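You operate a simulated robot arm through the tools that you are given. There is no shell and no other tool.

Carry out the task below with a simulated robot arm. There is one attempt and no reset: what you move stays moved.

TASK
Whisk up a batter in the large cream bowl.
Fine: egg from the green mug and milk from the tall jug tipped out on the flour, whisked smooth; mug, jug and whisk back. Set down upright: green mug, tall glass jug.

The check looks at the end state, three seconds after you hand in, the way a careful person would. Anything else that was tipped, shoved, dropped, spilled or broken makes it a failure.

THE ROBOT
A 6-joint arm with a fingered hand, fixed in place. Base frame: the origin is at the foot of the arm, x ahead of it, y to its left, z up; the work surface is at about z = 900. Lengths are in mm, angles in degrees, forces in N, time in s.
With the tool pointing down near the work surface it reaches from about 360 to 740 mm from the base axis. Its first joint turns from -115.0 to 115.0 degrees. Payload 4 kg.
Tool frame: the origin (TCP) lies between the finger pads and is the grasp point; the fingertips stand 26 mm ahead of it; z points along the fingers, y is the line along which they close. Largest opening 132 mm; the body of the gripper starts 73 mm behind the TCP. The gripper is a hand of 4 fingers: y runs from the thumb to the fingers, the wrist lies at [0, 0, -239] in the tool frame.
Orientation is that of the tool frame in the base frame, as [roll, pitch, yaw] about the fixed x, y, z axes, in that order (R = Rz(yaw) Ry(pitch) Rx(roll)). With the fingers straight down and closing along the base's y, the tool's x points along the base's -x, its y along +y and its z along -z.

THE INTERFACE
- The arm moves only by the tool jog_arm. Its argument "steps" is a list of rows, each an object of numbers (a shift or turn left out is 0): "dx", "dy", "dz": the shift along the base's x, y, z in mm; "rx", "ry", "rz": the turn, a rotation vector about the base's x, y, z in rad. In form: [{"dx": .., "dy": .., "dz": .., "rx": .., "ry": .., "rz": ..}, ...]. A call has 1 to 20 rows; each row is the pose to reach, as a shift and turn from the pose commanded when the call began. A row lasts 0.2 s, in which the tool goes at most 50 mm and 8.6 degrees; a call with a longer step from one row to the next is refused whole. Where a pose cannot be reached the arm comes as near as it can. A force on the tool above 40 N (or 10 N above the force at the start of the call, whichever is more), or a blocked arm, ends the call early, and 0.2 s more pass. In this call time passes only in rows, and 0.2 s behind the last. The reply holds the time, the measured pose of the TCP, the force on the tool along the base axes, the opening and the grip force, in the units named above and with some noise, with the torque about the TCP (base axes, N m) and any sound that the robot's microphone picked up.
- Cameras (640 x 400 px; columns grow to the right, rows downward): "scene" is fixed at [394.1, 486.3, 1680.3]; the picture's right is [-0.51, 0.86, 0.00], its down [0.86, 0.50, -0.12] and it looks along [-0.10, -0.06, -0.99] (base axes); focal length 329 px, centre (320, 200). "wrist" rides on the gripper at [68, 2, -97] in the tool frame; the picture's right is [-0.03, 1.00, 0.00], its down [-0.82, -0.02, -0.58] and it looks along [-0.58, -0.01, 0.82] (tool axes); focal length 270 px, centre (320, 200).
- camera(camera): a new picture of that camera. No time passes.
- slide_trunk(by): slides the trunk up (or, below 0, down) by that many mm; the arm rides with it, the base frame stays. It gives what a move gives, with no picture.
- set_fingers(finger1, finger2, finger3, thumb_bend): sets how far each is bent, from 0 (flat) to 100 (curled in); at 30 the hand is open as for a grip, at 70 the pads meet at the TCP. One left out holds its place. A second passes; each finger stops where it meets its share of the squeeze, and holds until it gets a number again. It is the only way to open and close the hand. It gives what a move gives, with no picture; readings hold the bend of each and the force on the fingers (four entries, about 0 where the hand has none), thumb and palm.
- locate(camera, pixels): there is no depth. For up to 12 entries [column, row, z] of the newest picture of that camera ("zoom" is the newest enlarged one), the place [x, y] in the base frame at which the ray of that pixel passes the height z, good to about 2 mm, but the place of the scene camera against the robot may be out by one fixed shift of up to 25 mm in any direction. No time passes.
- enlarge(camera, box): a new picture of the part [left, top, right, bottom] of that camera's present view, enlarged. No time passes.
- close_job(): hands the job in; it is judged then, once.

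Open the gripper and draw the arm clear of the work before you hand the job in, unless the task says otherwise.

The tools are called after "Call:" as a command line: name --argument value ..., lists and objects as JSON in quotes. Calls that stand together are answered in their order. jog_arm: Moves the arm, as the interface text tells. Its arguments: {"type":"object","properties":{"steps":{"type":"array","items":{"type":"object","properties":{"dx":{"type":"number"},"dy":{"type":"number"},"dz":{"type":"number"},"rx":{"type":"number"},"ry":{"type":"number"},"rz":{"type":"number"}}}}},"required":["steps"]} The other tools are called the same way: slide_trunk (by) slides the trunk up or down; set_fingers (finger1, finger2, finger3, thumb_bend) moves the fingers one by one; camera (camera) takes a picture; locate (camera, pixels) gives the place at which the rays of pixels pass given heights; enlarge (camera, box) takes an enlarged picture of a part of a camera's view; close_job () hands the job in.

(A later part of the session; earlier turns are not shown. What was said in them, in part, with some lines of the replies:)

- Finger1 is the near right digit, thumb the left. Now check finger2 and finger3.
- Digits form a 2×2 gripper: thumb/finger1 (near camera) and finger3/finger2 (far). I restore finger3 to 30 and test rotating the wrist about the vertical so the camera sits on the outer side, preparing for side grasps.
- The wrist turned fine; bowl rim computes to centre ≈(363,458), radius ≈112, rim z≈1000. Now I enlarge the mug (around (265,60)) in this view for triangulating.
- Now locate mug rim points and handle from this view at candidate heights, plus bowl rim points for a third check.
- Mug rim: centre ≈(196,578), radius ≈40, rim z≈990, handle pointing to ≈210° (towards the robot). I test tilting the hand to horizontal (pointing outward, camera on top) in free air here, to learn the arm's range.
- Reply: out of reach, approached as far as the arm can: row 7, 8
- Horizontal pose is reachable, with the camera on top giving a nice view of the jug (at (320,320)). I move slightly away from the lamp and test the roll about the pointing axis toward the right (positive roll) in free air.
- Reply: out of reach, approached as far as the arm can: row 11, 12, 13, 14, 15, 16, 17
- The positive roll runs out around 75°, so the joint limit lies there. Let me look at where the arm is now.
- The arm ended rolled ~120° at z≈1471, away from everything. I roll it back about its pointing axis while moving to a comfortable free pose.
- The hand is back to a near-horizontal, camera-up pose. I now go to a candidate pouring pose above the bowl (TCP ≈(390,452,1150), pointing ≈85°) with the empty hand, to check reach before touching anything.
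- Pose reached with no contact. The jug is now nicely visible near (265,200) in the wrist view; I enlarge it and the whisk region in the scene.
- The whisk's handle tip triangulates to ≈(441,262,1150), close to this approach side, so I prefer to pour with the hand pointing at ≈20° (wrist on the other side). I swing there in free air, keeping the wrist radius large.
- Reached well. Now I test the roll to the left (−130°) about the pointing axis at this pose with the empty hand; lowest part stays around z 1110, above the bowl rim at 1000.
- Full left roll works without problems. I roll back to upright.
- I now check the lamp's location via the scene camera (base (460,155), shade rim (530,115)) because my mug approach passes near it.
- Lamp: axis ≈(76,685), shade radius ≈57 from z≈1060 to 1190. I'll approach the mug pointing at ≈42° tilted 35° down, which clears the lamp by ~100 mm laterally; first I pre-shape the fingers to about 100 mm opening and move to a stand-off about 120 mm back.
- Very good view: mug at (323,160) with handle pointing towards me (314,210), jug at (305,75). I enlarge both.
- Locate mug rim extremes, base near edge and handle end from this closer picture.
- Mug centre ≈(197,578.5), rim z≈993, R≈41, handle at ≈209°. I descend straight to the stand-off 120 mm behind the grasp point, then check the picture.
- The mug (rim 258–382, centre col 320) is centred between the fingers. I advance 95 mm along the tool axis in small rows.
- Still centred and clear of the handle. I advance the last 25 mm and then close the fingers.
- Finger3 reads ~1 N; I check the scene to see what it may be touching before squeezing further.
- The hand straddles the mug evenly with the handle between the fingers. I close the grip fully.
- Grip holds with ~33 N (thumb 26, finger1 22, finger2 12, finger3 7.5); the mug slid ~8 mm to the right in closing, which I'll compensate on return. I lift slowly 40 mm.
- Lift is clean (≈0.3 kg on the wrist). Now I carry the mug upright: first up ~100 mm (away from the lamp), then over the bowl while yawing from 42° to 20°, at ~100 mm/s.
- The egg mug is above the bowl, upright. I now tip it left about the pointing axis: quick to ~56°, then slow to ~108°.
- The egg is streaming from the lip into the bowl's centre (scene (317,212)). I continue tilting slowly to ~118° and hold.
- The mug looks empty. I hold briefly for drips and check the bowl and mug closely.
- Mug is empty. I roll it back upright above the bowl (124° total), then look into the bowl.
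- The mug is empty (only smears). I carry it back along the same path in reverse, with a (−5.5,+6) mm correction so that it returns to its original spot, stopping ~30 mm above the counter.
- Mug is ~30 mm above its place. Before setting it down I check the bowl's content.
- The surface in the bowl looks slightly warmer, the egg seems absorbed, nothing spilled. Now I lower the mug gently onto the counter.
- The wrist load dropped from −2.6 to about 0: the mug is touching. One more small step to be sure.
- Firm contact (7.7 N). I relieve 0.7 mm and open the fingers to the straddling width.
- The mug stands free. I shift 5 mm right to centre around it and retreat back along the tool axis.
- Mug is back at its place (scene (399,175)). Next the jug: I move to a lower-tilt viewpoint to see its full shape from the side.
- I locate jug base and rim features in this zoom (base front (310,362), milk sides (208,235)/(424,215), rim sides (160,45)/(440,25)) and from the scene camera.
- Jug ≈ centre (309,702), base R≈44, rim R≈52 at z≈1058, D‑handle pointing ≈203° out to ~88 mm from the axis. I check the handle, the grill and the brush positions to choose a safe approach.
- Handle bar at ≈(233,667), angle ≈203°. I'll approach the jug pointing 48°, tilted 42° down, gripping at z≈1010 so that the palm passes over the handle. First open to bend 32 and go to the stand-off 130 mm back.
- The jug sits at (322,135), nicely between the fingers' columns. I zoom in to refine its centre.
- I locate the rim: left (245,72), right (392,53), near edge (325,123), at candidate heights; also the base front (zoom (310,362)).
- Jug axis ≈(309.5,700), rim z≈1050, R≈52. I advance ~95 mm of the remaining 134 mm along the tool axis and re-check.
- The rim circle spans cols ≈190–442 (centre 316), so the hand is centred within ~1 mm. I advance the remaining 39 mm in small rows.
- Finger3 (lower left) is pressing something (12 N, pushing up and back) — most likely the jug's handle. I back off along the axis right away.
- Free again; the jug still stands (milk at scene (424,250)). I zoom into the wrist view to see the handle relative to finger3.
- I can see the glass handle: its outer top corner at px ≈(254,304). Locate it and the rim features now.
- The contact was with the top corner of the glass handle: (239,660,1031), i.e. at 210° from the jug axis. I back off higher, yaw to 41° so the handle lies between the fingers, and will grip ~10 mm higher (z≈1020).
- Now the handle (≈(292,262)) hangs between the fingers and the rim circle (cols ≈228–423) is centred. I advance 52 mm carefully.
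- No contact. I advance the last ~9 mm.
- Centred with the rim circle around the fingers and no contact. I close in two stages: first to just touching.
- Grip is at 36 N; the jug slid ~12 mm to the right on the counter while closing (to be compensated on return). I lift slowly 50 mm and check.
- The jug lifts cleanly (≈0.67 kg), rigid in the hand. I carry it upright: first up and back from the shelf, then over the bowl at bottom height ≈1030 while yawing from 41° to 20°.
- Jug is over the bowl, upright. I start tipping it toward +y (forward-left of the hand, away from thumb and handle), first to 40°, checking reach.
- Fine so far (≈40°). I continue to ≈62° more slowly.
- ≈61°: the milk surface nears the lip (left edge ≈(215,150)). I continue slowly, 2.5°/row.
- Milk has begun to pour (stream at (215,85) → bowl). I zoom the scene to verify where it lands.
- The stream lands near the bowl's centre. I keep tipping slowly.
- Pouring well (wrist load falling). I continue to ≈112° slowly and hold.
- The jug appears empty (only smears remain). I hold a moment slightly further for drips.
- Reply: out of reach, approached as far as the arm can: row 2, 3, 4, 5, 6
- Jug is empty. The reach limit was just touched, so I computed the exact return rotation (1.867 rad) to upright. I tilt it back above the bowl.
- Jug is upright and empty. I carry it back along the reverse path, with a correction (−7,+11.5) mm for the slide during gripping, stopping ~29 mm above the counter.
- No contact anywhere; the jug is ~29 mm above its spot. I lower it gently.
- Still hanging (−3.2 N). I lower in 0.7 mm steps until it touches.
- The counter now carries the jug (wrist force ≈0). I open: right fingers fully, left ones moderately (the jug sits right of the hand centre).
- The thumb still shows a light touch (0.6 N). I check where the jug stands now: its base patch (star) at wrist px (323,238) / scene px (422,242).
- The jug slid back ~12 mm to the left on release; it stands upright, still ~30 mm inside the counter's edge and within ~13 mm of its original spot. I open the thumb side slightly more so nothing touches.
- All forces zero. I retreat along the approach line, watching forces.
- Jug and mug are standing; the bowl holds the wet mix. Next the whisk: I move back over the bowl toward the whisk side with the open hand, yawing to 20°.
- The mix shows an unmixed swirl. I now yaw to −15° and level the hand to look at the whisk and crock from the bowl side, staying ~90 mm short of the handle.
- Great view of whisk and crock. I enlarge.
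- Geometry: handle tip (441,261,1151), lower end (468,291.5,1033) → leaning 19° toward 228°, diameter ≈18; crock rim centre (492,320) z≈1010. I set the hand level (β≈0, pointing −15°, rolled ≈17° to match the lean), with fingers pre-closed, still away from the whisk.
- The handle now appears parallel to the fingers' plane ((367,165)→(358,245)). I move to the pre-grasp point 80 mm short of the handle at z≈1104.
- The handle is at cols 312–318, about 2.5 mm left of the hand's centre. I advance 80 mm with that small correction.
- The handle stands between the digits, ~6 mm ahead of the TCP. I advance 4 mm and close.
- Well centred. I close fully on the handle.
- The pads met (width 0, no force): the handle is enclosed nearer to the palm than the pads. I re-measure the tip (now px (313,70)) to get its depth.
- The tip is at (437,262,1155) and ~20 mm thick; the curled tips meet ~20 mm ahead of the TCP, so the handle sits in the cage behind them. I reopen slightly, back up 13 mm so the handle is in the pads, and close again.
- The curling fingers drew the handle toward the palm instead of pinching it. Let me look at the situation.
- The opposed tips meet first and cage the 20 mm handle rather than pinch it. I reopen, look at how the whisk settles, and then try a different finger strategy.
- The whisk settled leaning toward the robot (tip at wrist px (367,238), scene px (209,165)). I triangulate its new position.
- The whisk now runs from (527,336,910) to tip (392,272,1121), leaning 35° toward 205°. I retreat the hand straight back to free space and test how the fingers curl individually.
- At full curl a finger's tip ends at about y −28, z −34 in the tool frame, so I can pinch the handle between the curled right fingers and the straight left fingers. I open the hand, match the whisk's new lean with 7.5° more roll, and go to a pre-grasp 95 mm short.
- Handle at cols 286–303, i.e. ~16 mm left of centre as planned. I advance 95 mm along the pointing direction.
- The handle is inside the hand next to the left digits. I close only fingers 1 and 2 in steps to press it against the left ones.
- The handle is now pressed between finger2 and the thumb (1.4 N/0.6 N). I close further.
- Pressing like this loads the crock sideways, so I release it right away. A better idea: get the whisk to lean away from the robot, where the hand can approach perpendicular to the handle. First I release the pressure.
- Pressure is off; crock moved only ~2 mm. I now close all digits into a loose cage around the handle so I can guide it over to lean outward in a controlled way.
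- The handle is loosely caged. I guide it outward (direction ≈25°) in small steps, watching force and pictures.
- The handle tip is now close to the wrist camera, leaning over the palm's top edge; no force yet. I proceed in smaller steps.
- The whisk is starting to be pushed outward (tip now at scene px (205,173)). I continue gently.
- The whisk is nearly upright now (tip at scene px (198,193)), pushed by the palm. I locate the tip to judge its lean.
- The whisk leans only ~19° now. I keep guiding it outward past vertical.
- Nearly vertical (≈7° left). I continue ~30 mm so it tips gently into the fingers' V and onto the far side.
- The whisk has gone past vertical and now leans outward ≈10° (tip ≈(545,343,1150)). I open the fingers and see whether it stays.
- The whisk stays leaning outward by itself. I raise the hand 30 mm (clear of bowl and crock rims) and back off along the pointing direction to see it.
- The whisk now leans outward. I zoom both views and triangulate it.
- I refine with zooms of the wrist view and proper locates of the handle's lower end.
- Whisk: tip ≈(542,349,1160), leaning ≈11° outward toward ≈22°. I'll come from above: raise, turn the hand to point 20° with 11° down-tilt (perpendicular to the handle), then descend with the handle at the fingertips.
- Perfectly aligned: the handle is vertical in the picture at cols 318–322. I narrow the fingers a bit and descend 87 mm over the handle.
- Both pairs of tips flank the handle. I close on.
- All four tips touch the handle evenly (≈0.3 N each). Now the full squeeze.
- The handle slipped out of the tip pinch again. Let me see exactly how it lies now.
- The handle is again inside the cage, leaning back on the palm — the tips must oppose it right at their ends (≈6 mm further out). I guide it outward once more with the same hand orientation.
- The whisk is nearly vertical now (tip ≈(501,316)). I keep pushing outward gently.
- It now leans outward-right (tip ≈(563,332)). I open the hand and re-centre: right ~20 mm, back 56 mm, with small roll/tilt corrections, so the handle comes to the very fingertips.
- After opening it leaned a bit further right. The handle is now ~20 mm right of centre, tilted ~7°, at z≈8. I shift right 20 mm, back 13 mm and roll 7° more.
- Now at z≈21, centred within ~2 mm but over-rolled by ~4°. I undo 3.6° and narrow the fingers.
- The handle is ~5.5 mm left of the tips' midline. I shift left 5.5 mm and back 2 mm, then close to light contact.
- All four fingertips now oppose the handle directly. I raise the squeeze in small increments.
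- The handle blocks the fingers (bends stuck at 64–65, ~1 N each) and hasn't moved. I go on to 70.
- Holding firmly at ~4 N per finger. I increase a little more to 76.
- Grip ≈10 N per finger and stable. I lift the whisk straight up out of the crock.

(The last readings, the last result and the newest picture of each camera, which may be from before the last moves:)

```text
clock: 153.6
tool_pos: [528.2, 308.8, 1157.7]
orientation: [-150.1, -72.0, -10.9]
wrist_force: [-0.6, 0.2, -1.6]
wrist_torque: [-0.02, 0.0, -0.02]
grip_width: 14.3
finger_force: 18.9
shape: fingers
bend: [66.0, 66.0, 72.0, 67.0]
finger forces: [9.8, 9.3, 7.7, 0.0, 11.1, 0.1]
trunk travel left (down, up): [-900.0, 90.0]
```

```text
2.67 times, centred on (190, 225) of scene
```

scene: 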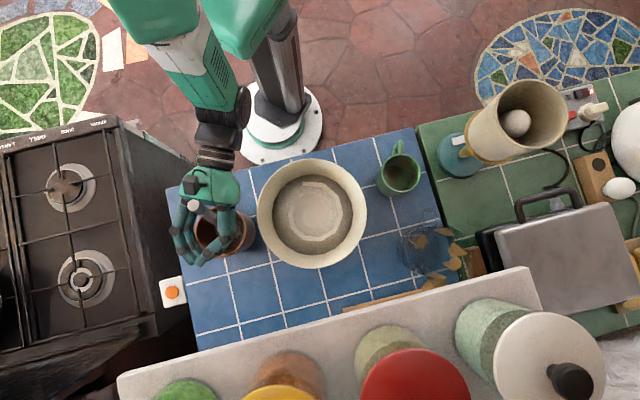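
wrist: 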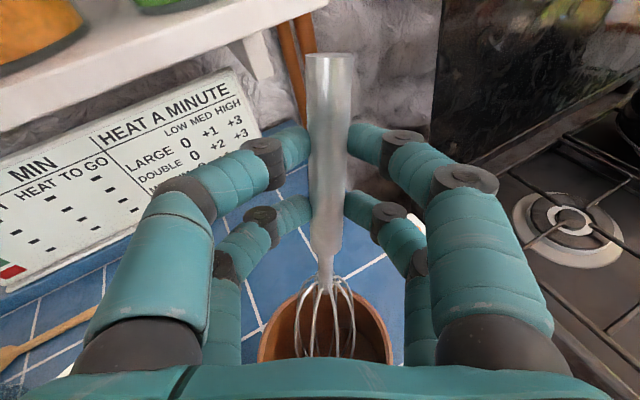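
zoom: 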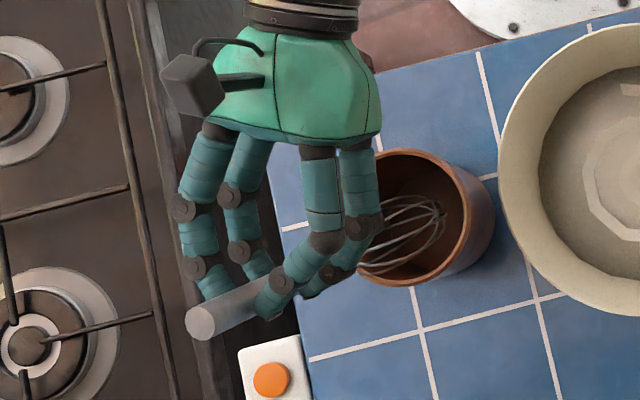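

The whisk comes out securely (≈1.6 N). I continue up another 100 mm.

Call:
jog_arm --steps '[{"dz": 15}, {"dz": 33}, {"dz": 53}, {"dz": 73}, {"dz": 90}, {"dz": 100}]'

Call:
camera --camera "wrist"

Call:
camera --camera "scene"

```text
clock: 155.0
tool_pos: [529.5, 309.4, 1258.0]
orientation: [-149.9, -72.0, -10.8]
wrist_force: [0.6, -0.1, -1.1]
wrist_torque: [0.0, -0.02, 0.03]
grip_width: 14.6
finger_force: 19.2
shape: fingers
bend: [66.0, 66.0, 72.0, 67.0]
finger forces: [9.7, 9.3, 7.8, 0.0, 11.1, 0.0]
trunk travel left (down, up): [-900.0, 90.0]
```

```text
taken
```

wrist: 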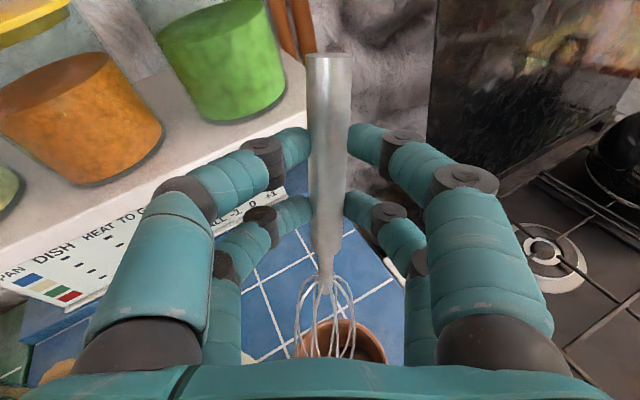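

```text
taken
```

scene: 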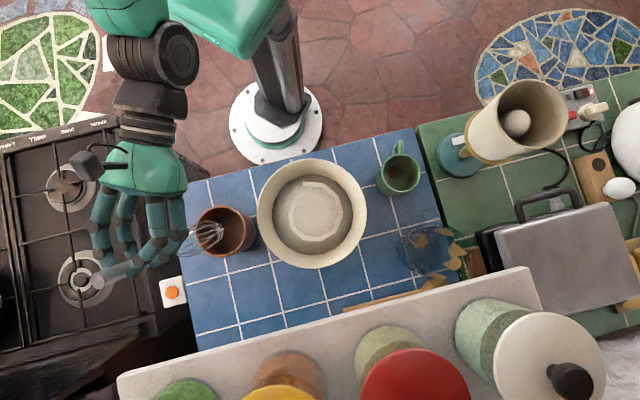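

Whisk is free of the crock, which stayed in place. I rotate it upright (18°) and then carry it over the bowl at z≈1258.

Call:
jog_arm --steps '[{"rx": -0.015, "ry": -0.077}, {"rx": -0.03, "ry": -0.154}, {"rx": -0.045, "ry": -0.231}, {"rx": -0.0594, "ry": -0.3084}]'

Call:
camera --camera "wrist"

```text
clock: 156.0
tool_pos: [531.0, 311.8, 1258.2]
orientation: [-20.8, -89.9, -140.3]
wrist_force: [0.2, -0.2, -0.6]
wrist_torque: [0.01, -0.02, 0.02]
grip_width: 14.2
finger_force: 19.0
shape: fingers
bend: [66.0, 66.0, 72.0, 67.0]
finger forces: [9.6, 9.2, 8.0, 0.0, 10.7, 0.0]
trunk travel left (down, up): [-900.0, 90.0]
```

```text
taken
```

wrist: 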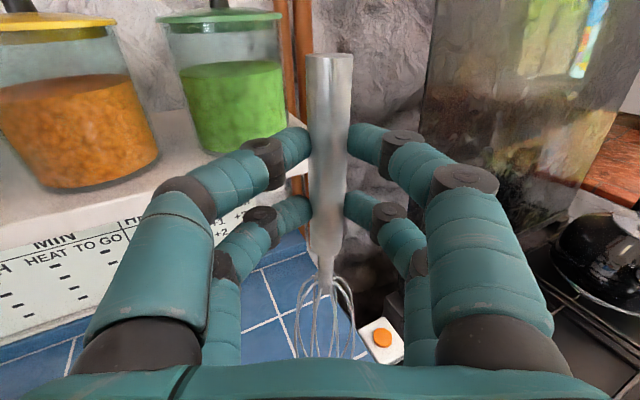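

Vertical and firm. Now over to the bowl centre.

Call:
jog_arm --steps '[{"dx": -11, "dy": 16.4}, {"dx": -22.3, "dy": 32.5}, {"dx": -34.2, "dy": 48}, {"dx": -47.1, "dy": 62.6}, {"dx": -61.1, "dy": 76.3}, {"dx": -76.3, "dy": 89}, {"dx": -92.7, "dy": 100.5}, {"dx": -110.5, "dy": 111}, {"dx": -129.2, "dy": 120.5}, {"dx": -148.9, "dy": 129.1}, {"dx": -169.3, "dy": 137.2}, {"dx": -190, "dy": 145}]'

Call:
camera --camera "wrist"

Call:
camera --camera "scene"

```text
clock: 158.6
tool_pos: [339.5, 455.0, 1259.2]
orientation: [-176.8, -90.0, 16.0]
wrist_force: [0.3, -0.3, -0.4]
wrist_torque: [-0.01, 0.01, 0.0]
grip_width: 14.3
finger_force: 18.6
shape: fingers
bend: [66.0, 66.0, 73.0, 67.0]
finger forces: [9.6, 9.2, 8.1, 0.1, 10.5, 0.0]
trunk travel left (down, up): [-900.0, 90.0]
```

```text
taken
```

wrist: 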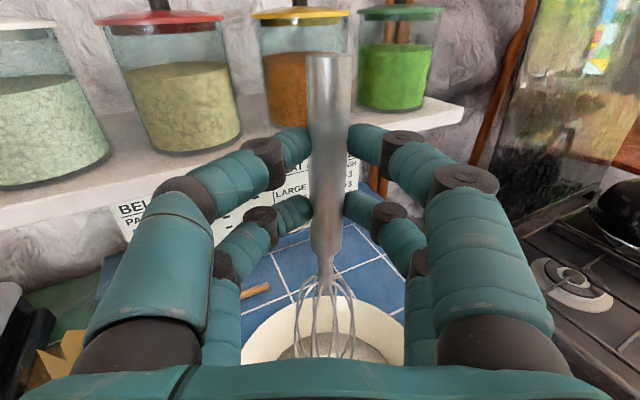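

```text
taken
```

scene: 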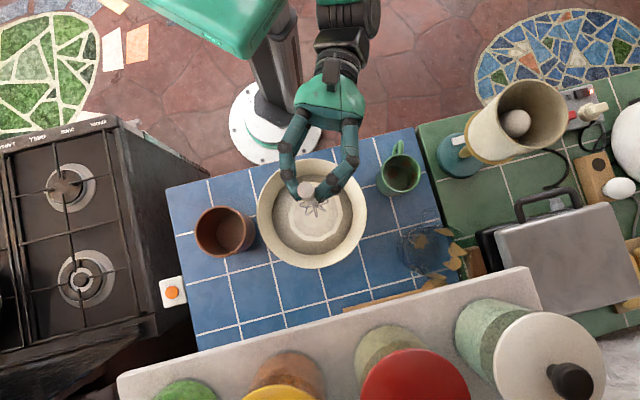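

The whisk hangs right over the bowl's centre. I lower it in steps, watching for contact.

Call:
jog_arm --steps '[{"dz": -20}, {"dz": -42}, {"dz": -64}, {"dz": -84}, {"dz": -102}, {"dz": -116}]'

Call:
camera --camera "wrist"

Call:
enlarge --camera "scene" --box '[230, 130, 390, 280]'

```text
clock: 160.0
tool_pos: [337.9, 455.9, 1140.9]
orientation: [74.1, -90.0, 124.9]
wrist_force: [0.1, 0.0, -0.9]
wrist_torque: [0.0, 0.0, -0.01]
grip_width: 14.0
finger_force: 18.8
shape: fingers
bend: [66.0, 66.0, 73.0, 67.0]
finger forces: [9.6, 9.1, 8.1, 0.0, 10.5, 0.0]
trunk travel left (down, up): [-900.0, 90.0]
```

```text
taken
```

wrist: 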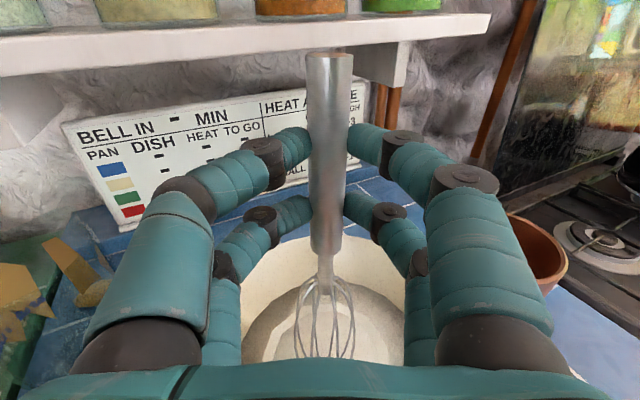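

```text
2.67 times, centred on (310, 205) of scene
```

zoom: 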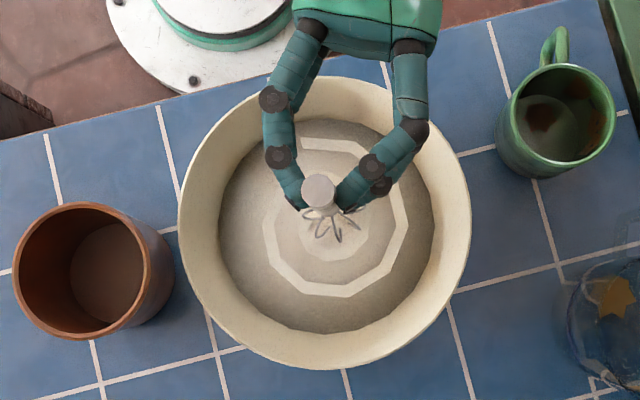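

Now slowly down into the mix until just above the floor.

Call:
jog_arm --steps '[{"dz": -4}, {"dz": -8}, {"dz": -12}, {"dz": -15}]'

```text
clock: 161.0
tool_pos: [339.7, 456.6, 1126.9]
orientation: [-158.7, -89.9, -2.2]
wrist_force: [0.8, -0.3, -0.9]
wrist_torque: [-0.03, 0.0, 0.03]
grip_width: 14.6
finger_force: 19.3
shape: fingers
bend: [66.0, 66.0, 73.0, 67.0]
finger forces: [9.6, 9.1, 8.2, 0.0, 10.4, 0.0]
trunk travel left (down, up): [-900.0, 90.0]
```

No floor contact yet; 6 mm more in small steps.

Call:
jog_arm --steps '[{"dz": -2}, {"dz": -4}, {"dz": -6}]'

Call:
enlarge --camera "wrist" --box '[220, 200, 430, 370]'

```text
clock: 161.8
tool_pos: [340.1, 457.7, 1121.4]
orientation: [38.4, -89.9, 160.7]
wrist_force: [0.8, -0.9, -1.5]
wrist_torque: [0.01, 0.06, 0.01]
grip_width: 14.4
finger_force: 18.8
shape: fingers
bend: [66.0, 66.0, 73.0, 67.0]
finger forces: [9.6, 9.2, 8.2, 0.0, 10.5, 0.0]
trunk travel left (down, up): [-900.0, 90.0]
```

```text
2.35 times, centred on (325, 285) of wrist
```

zoom: 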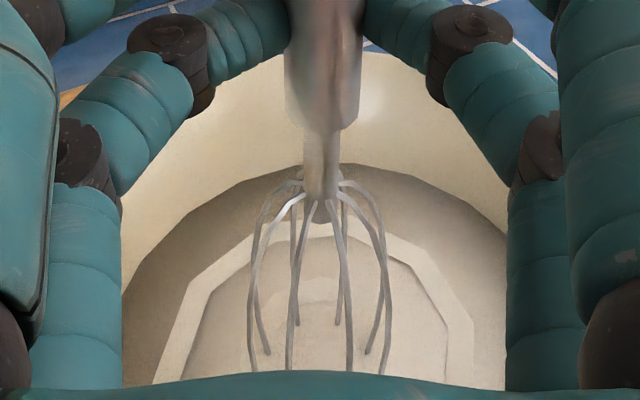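

The wires are in the batter. I yaw 14° about the whisk for better arm reach, then stir in circles.

Call:
jog_arm --steps '[{"dx": 0.2, "dy": 1.9, "rz": -0.122}, {"dx": 0.5, "dy": 3.7, "rz": -0.244}]'

Call:
jog_arm --steps '[{"dx": 14, "dy": 0}, {"dx": 18, "dy": 18}, {"dx": 0, "dy": 26}, {"dx": -18, "dy": 18}, {"dx": -26, "dy": 0}, {"dx": -18, "dy": -18}, {"dx": 0, "dy": -26}, {"dx": 18, "dy": -18}, {"dx": 26, "dy": 0}, {"dx": 18, "dy": 18}, {"dx": 0, "dy": 26}, {"dx": -18, "dy": 18}, {"dx": -26, "dy": 0}, {"dx": -18, "dy": -18}, {"dx": 0, "dy": -26}, {"dx": 18, "dy": -18}, {"dx": 26, "dy": 0}, {"dx": 18, "dy": 18}, {"dx": 6, "dy": 18}, {"dx": 0, "dy": 0}]'

Call:
camera --camera "wrist"

Call:
enlarge --camera "scene" --box '[230, 130, 390, 280]'

```text
clock: 162.4
tool_pos: [340.0, 461.6, 1121.4]
orientation: [178.9, -89.9, 5.9]
wrist_force: [-0.5, 0.3, 0.6]
wrist_torque: [-0.01, 0.02, 0.02]
grip_width: 14.3
finger_force: 18.8
shape: fingers
bend: [66.0, 66.0, 73.0, 67.0]
finger forces: [9.5, 9.1, 8.3, 0.0, 10.4, 0.0]
trunk travel left (down, up): [-900.0, 90.0]
```

```text
clock: 166.6
tool_pos: [339.8, 459.8, 1123.0]
orientation: [-131.9, -89.9, -43.0]
wrist_force: [-0.4, 1.3, -0.5]
wrist_torque: [0.01, 0.01, -0.01]
grip_width: 14.4
finger_force: 18.6
shape: fingers
bend: [66.0, 66.0, 73.0, 71.0]
finger forces: [9.6, 9.1, 8.5, 0.0, 10.3, 0.0]
trunk travel left (down, up): [-900.0, 90.0]
```

```text
taken
```

wrist: 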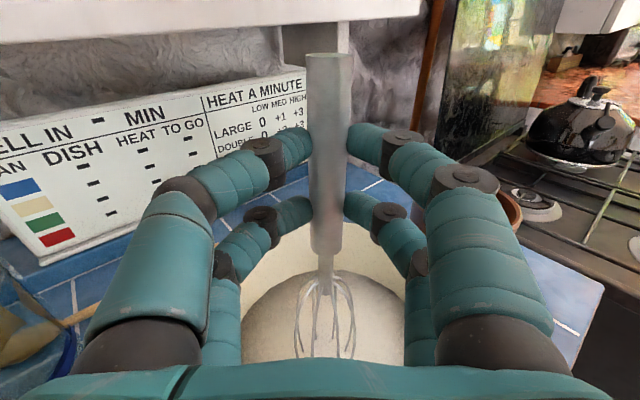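

```text
2.67 times, centred on (310, 205) of scene
```

zoom: 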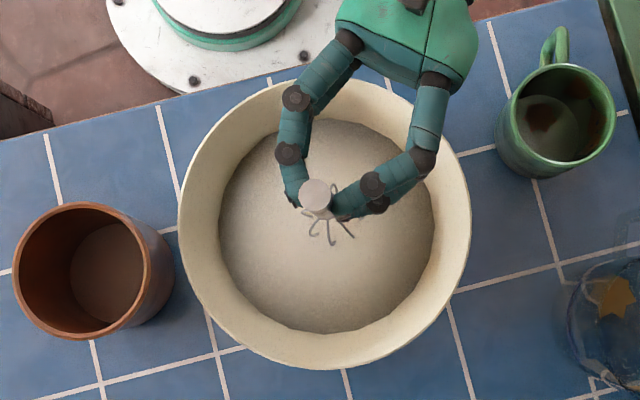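

The swirl has vanished; the batter looks uniform. I whisk more, with a wider circle, to be sure.

Call:
jog_arm --steps '[{"dx": 18, "dy": 0}, {"dx": 24, "dy": 24}, {"dx": 0, "dy": 34}, {"dx": -24, "dy": 24}, {"dx": -34, "dy": 0}, {"dx": -24, "dy": -24}, {"dx": 0, "dy": -34}, {"dx": 24, "dy": -24}, {"dx": 34, "dy": 0}, {"dx": 24, "dy": 24}, {"dx": 0, "dy": 34}, {"dx": -24, "dy": 24}, {"dx": -34, "dy": 0}, {"dx": -24, "dy": -24}, {"dx": 0, "dy": -34}, {"dx": 24, "dy": -24}, {"dx": 34, "dy": 0}, {"dx": 24, "dy": 24}, {"dx": 6, "dy": 20}, {"dx": 0, "dy": 0}]'

Call:
jog_arm --steps '[{"dx": -18, "dy": 0}, {"dx": -24, "dy": 24}, {"dx": 0, "dy": 34}, {"dx": 24, "dy": 24}, {"dx": 34, "dy": 0}, {"dx": 24, "dy": -24}, {"dx": 0, "dy": -34}, {"dx": -24, "dy": -24}, {"dx": -34, "dy": 0}, {"dx": -24, "dy": 24}, {"dx": 0, "dy": 34}, {"dx": 24, "dy": 24}, {"dx": 34, "dy": 0}, {"dx": 24, "dy": -24}, {"dx": 0, "dy": -34}, {"dx": -24, "dy": -24}, {"dx": -34, "dy": 0}, {"dx": -24, "dy": 24}, {"dx": -6, "dy": 20}, {"dx": 0, "dy": 0}]'

Call:
camera --camera "wrist"

Call:
enlarge --camera "scene" --box '[230, 130, 390, 280]'

```text
clock: 170.8
tool_pos: [340.6, 459.1, 1120.2]
orientation: [-146.7, -89.9, -28.3]
wrist_force: [0.6, 0.1, -0.7]
wrist_torque: [0.04, 0.02, 0.03]
grip_width: 14.0
finger_force: 18.5
shape: fingers
bend: [66.0, 66.0, 73.0, 71.0]
finger forces: [9.5, 9.1, 8.5, 0.1, 10.1, 0.0]
trunk travel left (down, up): [-900.0, 90.0]
```

```text
clock: 175.0
tool_pos: [339.6, 458.8, 1119.0]
orientation: [-146.1, -89.9, -28.8]
wrist_force: [0.2, 0.3, -1.5]
wrist_torque: [0.02, 0.0, 0.01]
grip_width: 14.1
finger_force: 17.8
shape: fingers
bend: [66.0, 66.0, 73.0, 71.0]
finger forces: [9.4, 8.9, 8.3, 0.0, 9.9, 0.0]
trunk travel left (down, up): [-900.0, 90.0]
```

```text
taken
```

wrist: 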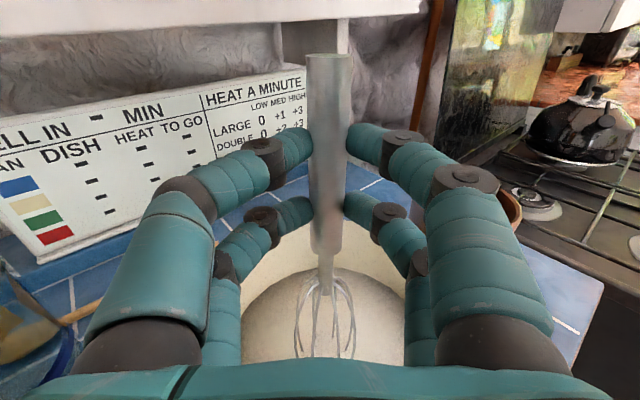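

```text
2.67 times, centred on (310, 205) of scene
```

zoom: 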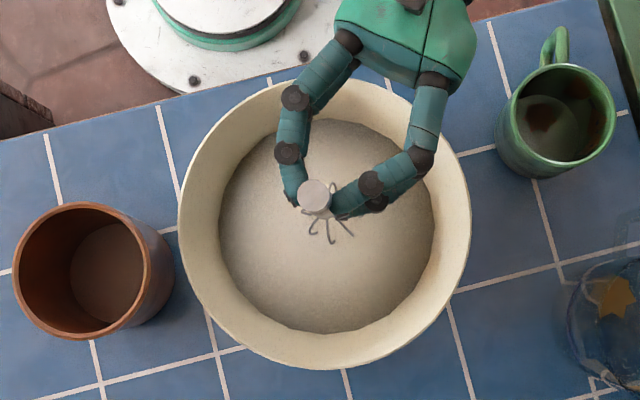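

Smooth. One more set with radius 40 to catch the edges, then I raise the whisk.

Call:
jog_arm --steps '[{"dx": 20, "dy": 0}, {"dx": 28, "dy": 28}, {"dx": 0, "dy": 40}, {"dx": -28, "dy": 28}, {"dx": -40, "dy": 0}, {"dx": -28, "dy": -28}, {"dx": 0, "dy": -40}, {"dx": 28, "dy": -28}, {"dx": 40, "dy": 0}, {"dx": 28, "dy": 28}, {"dx": 0, "dy": 40}, {"dx": -28, "dy": 28}, {"dx": -40, "dy": 0}, {"dx": -28, "dy": -28}, {"dx": 0, "dy": -40}, {"dx": 28, "dy": -28}, {"dx": 36, "dy": 0}, {"dx": 20, "dy": 16}, {"dx": 6, "dy": 10}, {"dx": 0, "dy": 0}]'

Call:
jog_arm --steps '[{"dx": 14, "dy": 0}, {"dx": 12, "dy": 12}, {"dx": 0, "dy": 18}, {"dx": -12, "dy": 12}, {"dx": -18, "dy": 0}, {"dx": -12, "dy": -12}, {"dx": 0, "dy": -18}, {"dx": 12, "dy": -12}, {"dx": 24, "dy": 0}, {"dx": 18, "dy": 18}, {"dx": 0, "dy": 26}, {"dx": -18, "dy": 18}, {"dx": -26, "dy": 0}, {"dx": -18, "dy": -18}, {"dx": 0, "dy": -26}, {"dx": 18, "dy": -18}, {"dx": 26, "dy": 0}, {"dx": 14, "dy": 10}, {"dx": 5, "dy": 5}, {"dx": 0, "dy": 0}]'

Call:
enlarge --camera "scene" --box '[190, 130, 410, 300]'

```text
clock: 179.2
tool_pos: [339.6, 459.2, 1120.1]
orientation: [-150.5, -89.8, -24.4]
wrist_force: [-0.2, -0.6, -1.4]
wrist_torque: [-0.03, 0.01, 0.02]
grip_width: 14.2
finger_force: 17.7
shape: fingers
bend: [66.0, 66.0, 73.0, 71.0]
finger forces: [9.1, 8.7, 8.2, 0.0, 9.6, 0.0]
trunk travel left (down, up): [-900.0, 90.0]
```

```text
clock: 183.4
tool_pos: [340.0, 461.2, 1120.5]
orientation: [-140.7, -89.9, -34.4]
wrist_force: [0.0, -0.6, -0.8]
wrist_torque: [0.01, -0.01, -0.01]
grip_width: 13.6
finger_force: 17.7
shape: fingers
bend: [66.0, 66.0, 73.0, 71.0]
finger forces: [8.9, 8.8, 8.0, 0.0, 9.5, 0.1]
trunk travel left (down, up): [-900.0, 90.0]
```

```text
2.35 times, centred on (300, 215) of scene
```

zoom: 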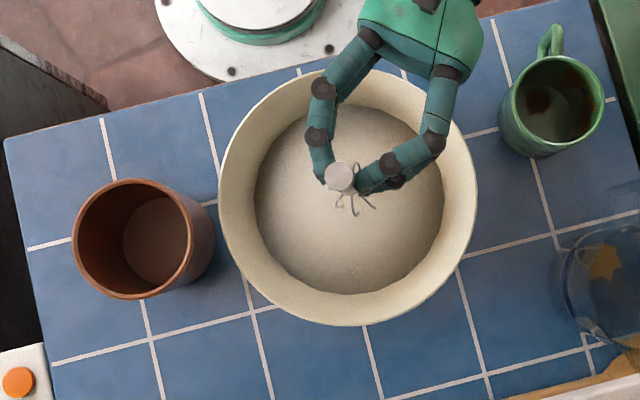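

Batter is smooth and nothing spilled. I raise the whisk slowly above the batter and let it drip, with small shakes.

Call:
jog_arm --steps '[{"dz": 6}, {"dz": 14}, {"dz": 24}, {"dz": 34}, {"dz": 44}, {"dz": 52}, {"dz": 58}, {"dz": 54}, {"dz": 58}, {"dz": 54}, {"dz": 58}, {"dz": 54}, {"dz": 58}, {"dz": 58}, {"dz": 58}, {"dz": 58}, {"dz": 58}, {"dz": 58}, {"dz": 58}, {"dz": 58}]'

Call:
camera --camera "wrist"

Call:
enlarge --camera "wrist" --box '[220, 200, 430, 370]'

```text
clock: 187.6
tool_pos: [339.9, 460.5, 1177.8]
orientation: [27.2, -90.0, 158.0]
wrist_force: [0.0, -1.3, -1.1]
wrist_torque: [-0.03, 0.01, 0.02]
grip_width: 13.7
finger_force: 16.8
shape: fingers
bend: [66.0, 66.0, 73.0, 71.0]
finger forces: [8.8, 8.7, 8.2, 0.0, 9.6, 0.0]
trunk travel left (down, up): [-900.0, 90.0]
```

```text
taken
```

wrist: 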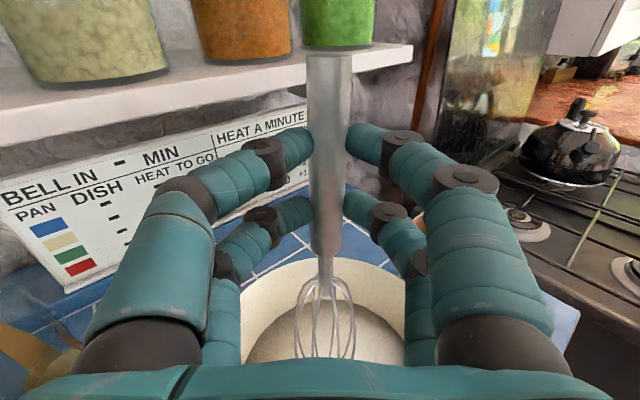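

```text
2.35 times, centred on (325, 285) of wrist
```

zoom: 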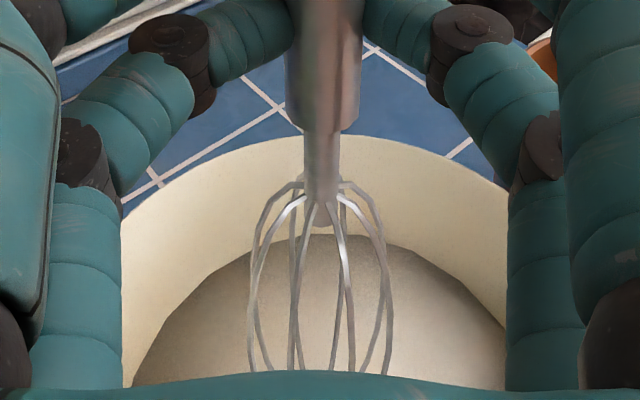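

Wires look clean, no strands dripping. I raise to transport height and carry the whisk back over the crock along the reverse path.

Call:
jog_arm --steps '[{"dz": 20}, {"dz": 40}, {"dz": 60}, {"dz": 79}, {"dx": 20.2, "dy": -11.5, "dz": 79, "rz": 0.03}, {"dx": 40.6, "dy": -19.6, "dz": 79, "rz": 0.07}, {"dx": 60.3, "dy": -28.2, "dz": 79, "rz": 0.11}, {"dx": 79, "dy": -37.7, "dz": 79, "rz": 0.15}, {"dx": 96.8, "dy": -48.2, "dz": 79, "rz": 0.19}, {"dx": 113.2, "dy": -59.7, "dz": 79, "rz": 0.22}, {"dx": 128.4, "dy": -72.4, "dz": 79, "rz": 0.244}, {"dx": 142.4, "dy": -86.1, "dz": 79, "rz": 0.244}, {"dx": 155.3, "dy": -100.7, "dz": 79, "rz": 0.244}, {"dx": 167.2, "dy": -116.2, "dz": 79, "rz": 0.244}, {"dx": 178.5, "dy": -132.3, "dz": 79, "rz": 0.244}, {"dx": 189.5, "dy": -148.7, "dz": 79, "rz": 0.244}]'

Call:
camera --camera "wrist"

Call:
camera --camera "scene"

```text
clock: 191.0
tool_pos: [529.1, 310.8, 1255.9]
orientation: [-132.8, -89.9, -28.0]
wrist_force: [1.0, 0.5, -0.2]
wrist_torque: [-0.02, 0.01, -0.01]
grip_width: 13.4
finger_force: 17.3
shape: fingers
bend: [66.0, 66.0, 73.0, 71.0]
finger forces: [8.6, 8.6, 7.9, 0.0, 9.2, 0.0]
trunk travel left (down, up): [-900.0, 90.0]
```

```text
taken
```

wrist: 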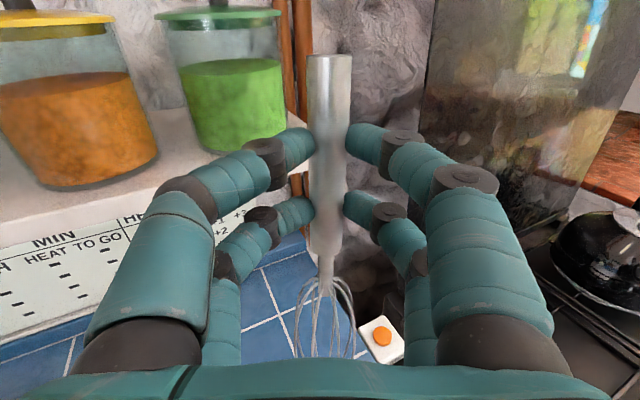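

```text
taken
```

scene: 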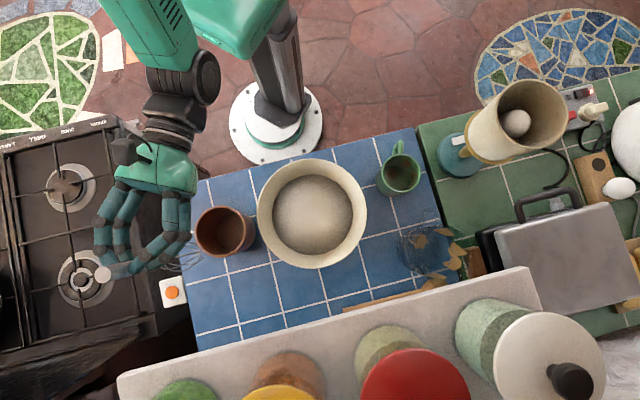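

Same pose as after the lift. I tilt it back to the 18° lean it had in the crock.

Call:
jog_arm --steps '[{"rx": 0.015, "ry": 0.077}, {"rx": 0.03, "ry": 0.154}, {"rx": 0.045, "ry": 0.231}, {"rx": 0.0594, "ry": 0.3084}]'

Call:
camera --camera "wrist"

Call:
enlarge --camera "scene" --box '[80, 140, 270, 300]'

```text
clock: 192.0
tool_pos: [529.2, 310.8, 1257.1]
orientation: [-150.1, -71.9, -10.8]
wrist_force: [0.0, 0.1, 0.0]
wrist_torque: [-0.02, -0.07, 0.03]
grip_width: 13.5
finger_force: 17.1
shape: fingers
bend: [66.0, 66.0, 73.0, 71.0]
finger forces: [8.7, 8.6, 7.5, 0.1, 9.4, 0.0]
trunk travel left (down, up): [-900.0, 90.0]
```

```text
taken
```

wrist: 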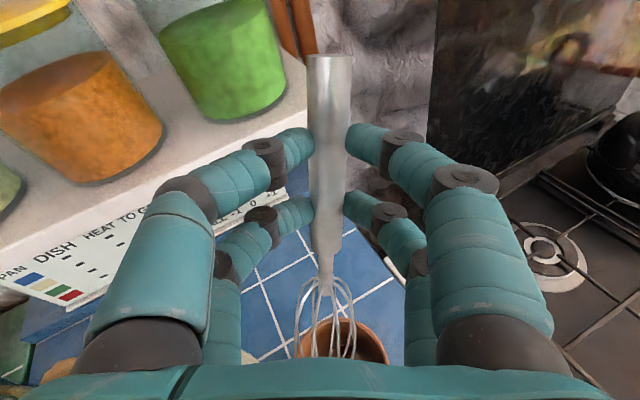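

```text
2.50 times, centred on (175, 220) of scene
```

zoom: 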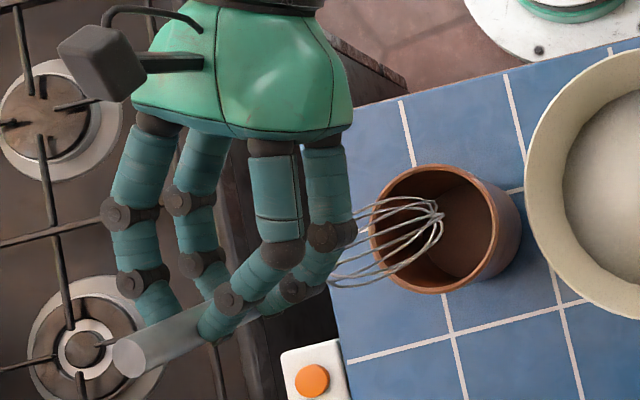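

Same pose as right after lifting, with the wires above the crock's mouth. I lower it slowly.

Call:
jog_arm --steps '[{"dz": -15}, {"dz": -32}, {"dz": -49}, {"dz": -66}, {"dz": -83}, {"dz": -100}]'

Call:
camera --camera "wrist"

Call:
enlarge --camera "scene" --box '[110, 150, 270, 300]'

```text
clock: 193.4
tool_pos: [526.3, 311.1, 1154.3]
orientation: [-150.1, -71.9, -10.8]
wrist_force: [0.3, 0.3, -0.9]
wrist_torque: [0.0, -0.03, 0.03]
grip_width: 13.6
finger_force: 17.1
shape: fingers
bend: [66.0, 66.0, 73.0, 71.0]
finger forces: [8.5, 8.6, 7.6, 0.0, 9.3, 0.0]
trunk travel left (down, up): [-900.0, 90.0]
```

```text
taken
```

wrist: 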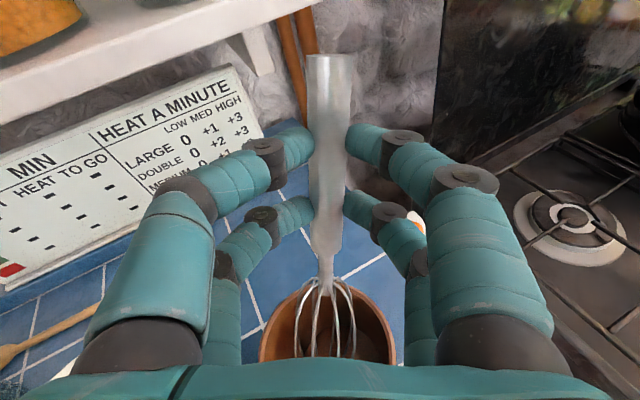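

```text
2.67 times, centred on (190, 225) of scene
```

zoom: 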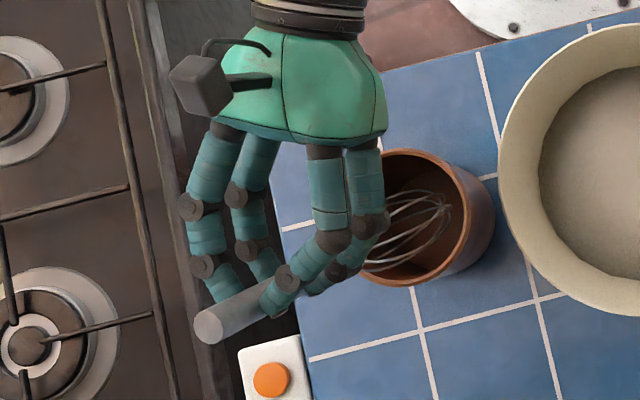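

Well inside the crock's mouth, no contact. I lower the remaining ~42 mm slowly.

Call:
jog_arm --steps '[{"dz": -10}, {"dz": -20}, {"dz": -29}, {"dz": -36}, {"dz": -40}]'

Call:
jog_arm --steps '[{"dz": -1.5}, {"dz": -3}]'

Call:
camera --camera "wrist"

```text
clock: 194.6
tool_pos: [529.2, 311.4, 1116.9]
orientation: [-150.0, -72.0, -10.9]
wrist_force: [-0.1, -0.1, -1.2]
wrist_torque: [0.01, -0.01, -0.01]
grip_width: 13.5
finger_force: 17.4
shape: fingers
bend: [66.0, 66.0, 73.0, 71.0]
finger forces: [8.5, 8.6, 7.5, 0.0, 9.3, 0.0]
trunk travel left (down, up): [-900.0, 90.0]
```

```text
clock: 195.2
tool_pos: [530.4, 311.1, 1112.9]
orientation: [-150.2, -72.0, -10.8]
wrist_force: [0.3, 0.1, -1.8]
wrist_torque: [0.0, 0.01, -0.02]
grip_width: 13.4
finger_force: 17.1
shape: fingers
bend: [66.0, 66.0, 73.0, 71.0]
finger forces: [8.5, 8.6, 7.5, 0.0, 9.3, 0.1]
trunk travel left (down, up): [-900.0, 90.0]
```

```text
taken
```

wrist: 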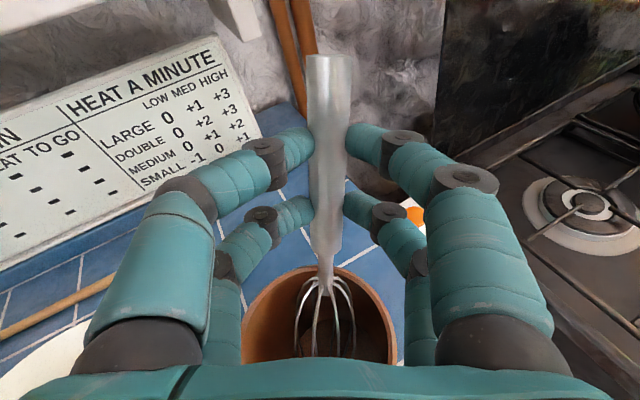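

At the pick height; I feel for the floor with 1 mm steps.

Call:
jog_arm --steps '[{"dz": -1}, {"dz": -2}]'

```text
clock: 195.8
tool_pos: [529.3, 310.3, 1113.2]
orientation: [-150.0, -71.8, -10.9]
wrist_force: [-0.5, -0.4, -0.7]
wrist_torque: [0.01, -0.04, 0.01]
grip_width: 13.3
finger_force: 16.7
shape: fingers
bend: [66.0, 66.0, 73.0, 71.0]
finger forces: [8.5, 8.6, 7.5, 0.1, 9.3, 0.0]
trunk travel left (down, up): [-900.0, 90.0]
```

Call:
jog_arm --steps '[{"dz": -1}, {"dz": -2}]'

```text
clock: 196.4
tool_pos: [529.0, 310.1, 1111.0]
orientation: [-150.2, -71.9, -10.9]
wrist_force: [0.1, -0.7, -2.3]
wrist_torque: [-0.01, -0.04, -0.03]
grip_width: 13.5
finger_force: 17.6
shape: fingers
bend: [66.0, 66.0, 73.0, 71.0]
finger forces: [8.5, 8.7, 7.5, 0.0, 9.2, 0.0]
trunk travel left (down, up): [-900.0, 90.0]
```

Height equals the pick-up height. I release by opening gently.

Call:
set_fingers --finger1 56 --finger2 56 --finger3 56 --thumb_bend 56

Call:
camera --camera "wrist"

Call:
enlarge --camera "scene" --box '[110, 150, 270, 300]'

```text
clock: 197.4
tool_pos: [529.9, 310.4, 1110.1]
orientation: [-150.1, -71.9, -10.9]
wrist_force: [0.1, 0.5, 0.1]
wrist_torque: [-0.02, 0.0, 0.01]
grip_width: 45.3
finger_force: 0.0
shape: fingers
bend: [56.0, 56.0, 56.0, 56.0]
finger forces: [0.0, 0.0, 0.0, 0.1, 0.0, 0.0]
trunk travel left (down, up): [-900.0, 90.0]
```

```text
taken
```

wrist: 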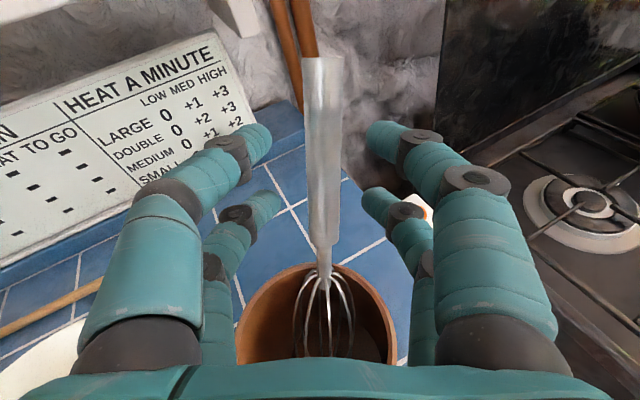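

```text
2.67 times, centred on (190, 225) of scene
```

zoom: 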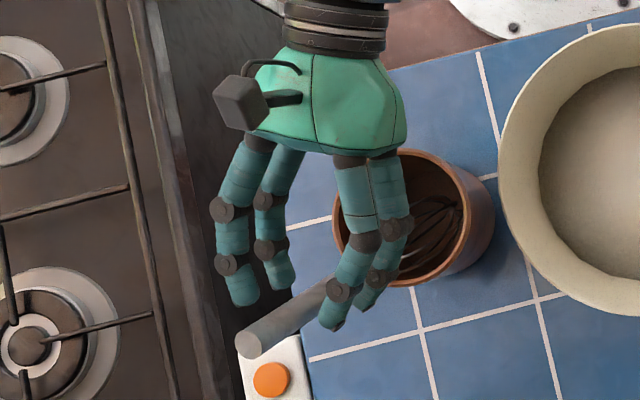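

The whisk stands in the crock, leaning outward on its own. I open wider and rise straight up, clear of the handle.

Call:
set_fingers --finger1 42 --finger2 42 --finger3 42 --thumb_bend 42

Call:
jog_arm --steps '[{"dx": -2, "dy": -1, "dz": 10}, {"dx": -4, "dy": -1, "dz": 25}, {"dx": -5, "dy": -1, "dz": 45}, {"dx": -5, "dy": 0, "dz": 65}, {"dx": -5, "dy": 0, "dz": 85}, {"dx": -5, "dy": 0, "dz": 105}, {"dx": -5, "dy": 0, "dz": 125}]'

Call:
camera --camera "wrist"

Call:
camera --camera "scene"

```text
clock: 198.4
tool_pos: [529.5, 311.5, 1110.8]
orientation: [-150.1, -72.0, -10.9]
wrist_force: [0.1, 0.4, 0.0]
wrist_torque: [0.0, -0.02, -0.03]
grip_width: 92.4
finger_force: 0.0
shape: fingers
bend: [42.0, 42.0, 42.0, 42.0]
finger forces: [0.0, 0.0, 0.0, 0.0, 0.1, 0.0]
trunk travel left (down, up): [-900.0, 90.0]
```

```text
clock: 200.0
tool_pos: [522.4, 311.0, 1236.5]
orientation: [-150.1, -72.0, -10.9]
wrist_force: [-0.6, 0.1, -0.8]
wrist_torque: [0.01, -0.01, -0.01]
grip_width: 92.4
finger_force: 0.1
shape: fingers
bend: [42.0, 42.0, 42.0, 42.0]
finger forces: [0.0, 0.0, 0.1, 0.0, 0.1, 0.0]
trunk travel left (down, up): [-900.0, 90.0]
```

```text
taken
```

wrist: 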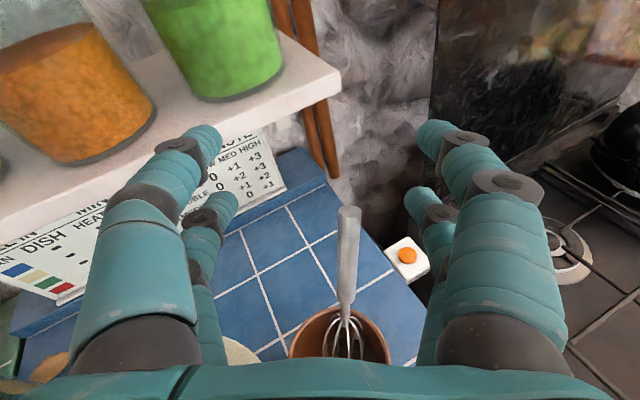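

```text
taken
```

scene: 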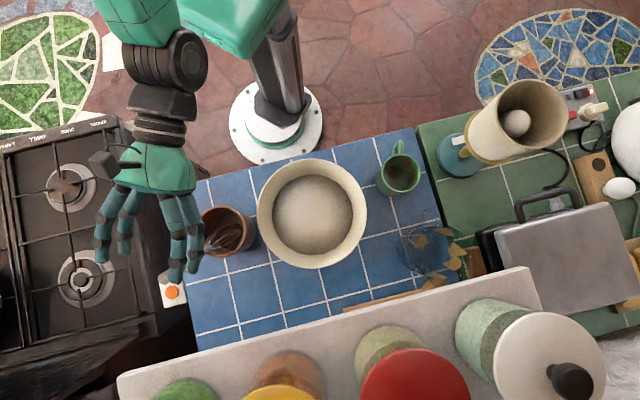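

Hand is clear of the whisk. I raise, turn the hand to point down and return to a parked pose high above, away from everything.

Call:
jog_arm --steps '[{"dz": 25, "rx": -0.0445, "ry": 0.1222}, {"dz": 50, "rx": -0.0889, "ry": 0.2444}, {"dz": 72, "rx": -0.1334, "ry": 0.3666}, {"dx": -22, "dy": 4, "dz": 75, "rx": -0.1778, "ry": 0.4888}, {"dx": -46, "dy": 8, "dz": 75, "rx": -0.2223, "ry": 0.611}, {"dx": -70, "dy": 12, "dz": 75, "rx": -0.2668, "ry": 0.7332}, {"dx": -95, "dy": 16, "dz": 75, "rx": -0.3112, "ry": 0.8554}, {"dx": -120, "dy": 20, "dz": 75, "rx": -0.3557, "ry": 0.9776}, {"dx": -147, "dy": 26, "dz": 75, "rx": -0.4001, "ry": 1.0998}, {"dx": -175, "dy": 31, "dz": 75, "rx": -0.4446, "ry": 1.222}]'

Call:
set_fingers --finger1 30 --finger2 30 --finger3 30 --thumb_bend 30

Call:
camera --camera "scene"

Call:
camera --camera "wrist"

```text
clock: 202.2
tool_pos: [341.8, 335.4, 1280.9]
orientation: [170.6, -12.3, 11.8]
wrist_force: [0.2, -0.6, -0.7]
wrist_torque: [0.03, -0.03, 0.0]
grip_width: 93.0
finger_force: 0.1
shape: fingers
bend: [42.0, 42.0, 42.0, 42.0]
finger forces: [0.1, 0.0, 0.1, 0.0, 0.0, 0.0]
out of reach, approached as far as the arm can: row 3, 7, 8, 9, 10
trunk travel left (down, up): [-900.0, 90.0]
```

```text
clock: 203.2
tool_pos: [341.9, 334.9, 1282.0]
orientation: [170.8, -12.4, 11.7]
wrist_force: [0.0, -0.3, -0.6]
wrist_torque: [0.0, -0.02, 0.01]
grip_width: 132.3
finger_force: 0.0
shape: fingers
bend: [30.0, 30.0, 30.0, 30.0]
finger forces: [0.1, 0.0, 0.1, 0.0, 0.0, 0.1]
trunk travel left (down, up): [-900.0, 90.0]
```

```text
taken
```

scene: 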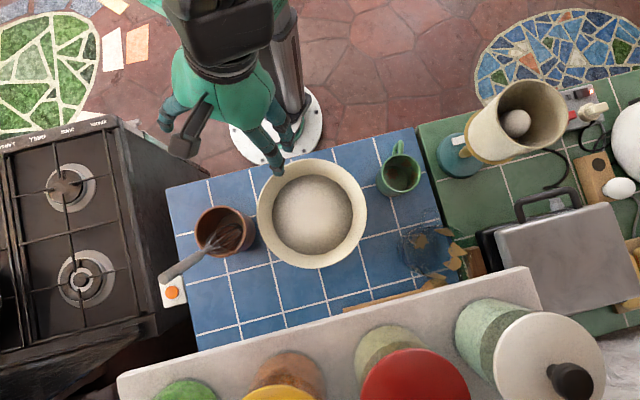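

```text
taken
```

wrist: 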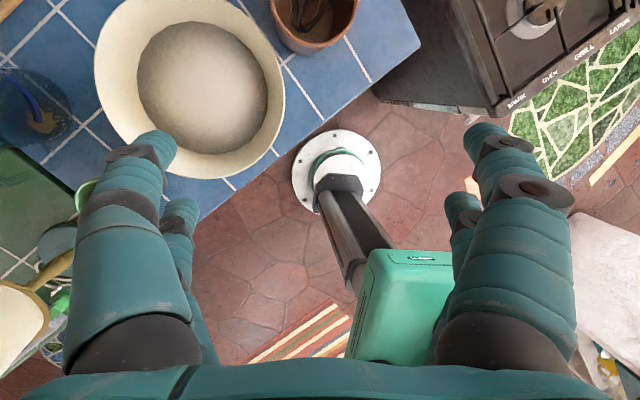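

Parked. I inspect the counter closely: crock/whisk, bowl, mug, jug.

Call:
enlarge --camera "scene" --box '[140, 180, 280, 310]'

Call:
enlarge --camera "scene" --box '[250, 140, 380, 290]'

Call:
enlarge --camera "scene" --box '[340, 130, 500, 290]'

```text
3.08 times, centred on (210, 245) of scene
```

zoom: 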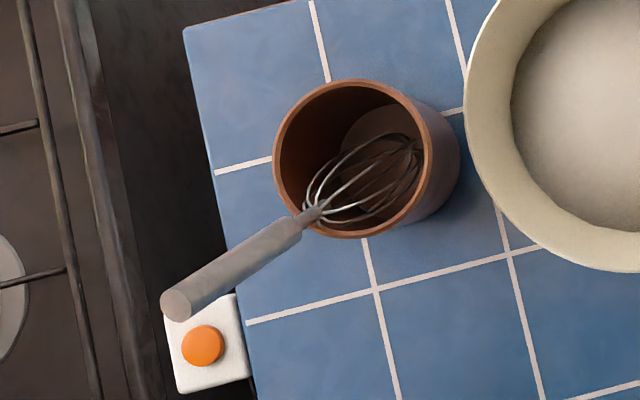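

```text
2.67 times, centred on (315, 215) of scene
```

zoom: 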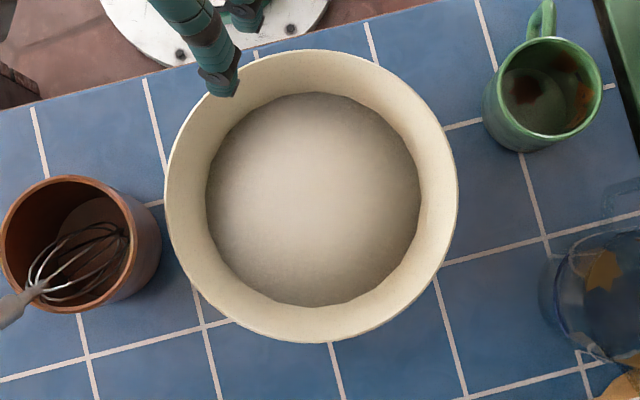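

```text
2.50 times, centred on (420, 210) of scene
```

zoom: 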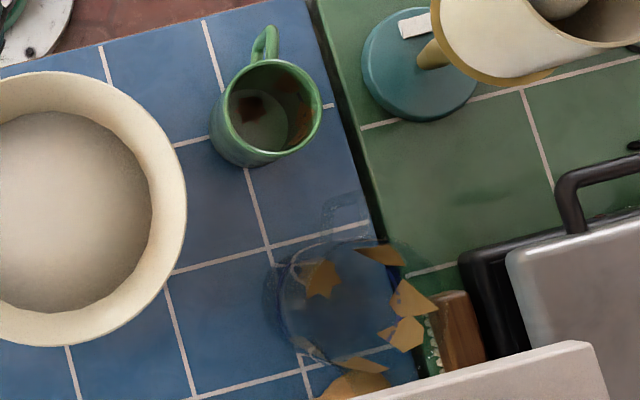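

Everything is in place: smooth batter in the unmoved bowl, mug and jug upright, whisk in its crock, nothing spilled or displaced. I lift the whole arm a bit further clear before handing in.

Call:
slide_trunk --by 60

Call:
camera --camera "scene"

```text
clock: 204.2
tool_pos: [343.0, 334.6, 1342.9]
orientation: [170.8, -12.4, 11.8]
wrist_force: [-0.2, 1.4, 0.2]
wrist_torque: [-0.04, 0.01, 0.01]
grip_width: 132.5
finger_force: 0.0
shape: fingers
bend: [30.0, 30.0, 30.0, 30.0]
finger forces: [0.0, 0.1, 0.0, 0.0, 0.1, 0.1]
trunk travel left (down, up): [-960.0, 30.0]
```

```text
taken
```

scene: 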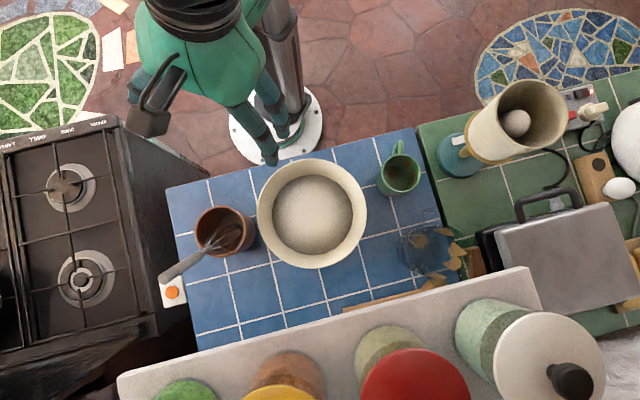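

The final picture shows smooth batter in the bowl at (312,213), the mug upright at (399,175), the jug upright at (424,250) and the whisk in the crock at (222,232). The hand is open and well clear, so I hand the job in.

Call:
close_job

```text
The job is handed in.
```

The batter is whisked smooth in the large cream bowl, and the job is handed in. I have not seen the check's result.

- **Egg and milk:** the green mug and the tall jug were both tipped out over the flour. Only smears are left inside them, and I saw no spills on the counter.
- **Mug:** it is upright at its original spot.
- **Jug:** it is upright, about 12 mm to the left of where it started, because it slid slightly when I let go. It sits about 20–30 mm in from the counter's edge.
- **Whisk:** it is back in the brown crock, but now leans away from the robot instead of towards it. The first tries at gripping it failed and pushed it around inside the crock. In the final pictures the crock stands where it did at the start.
- **Handle contact:** on the first approach to the jug a finger pressed on its glass handle with about 12 N. I backed off at once, and the jug stayed where it was with no visible damage.

At hand-in the hand was open and about 340 mm above the counter.
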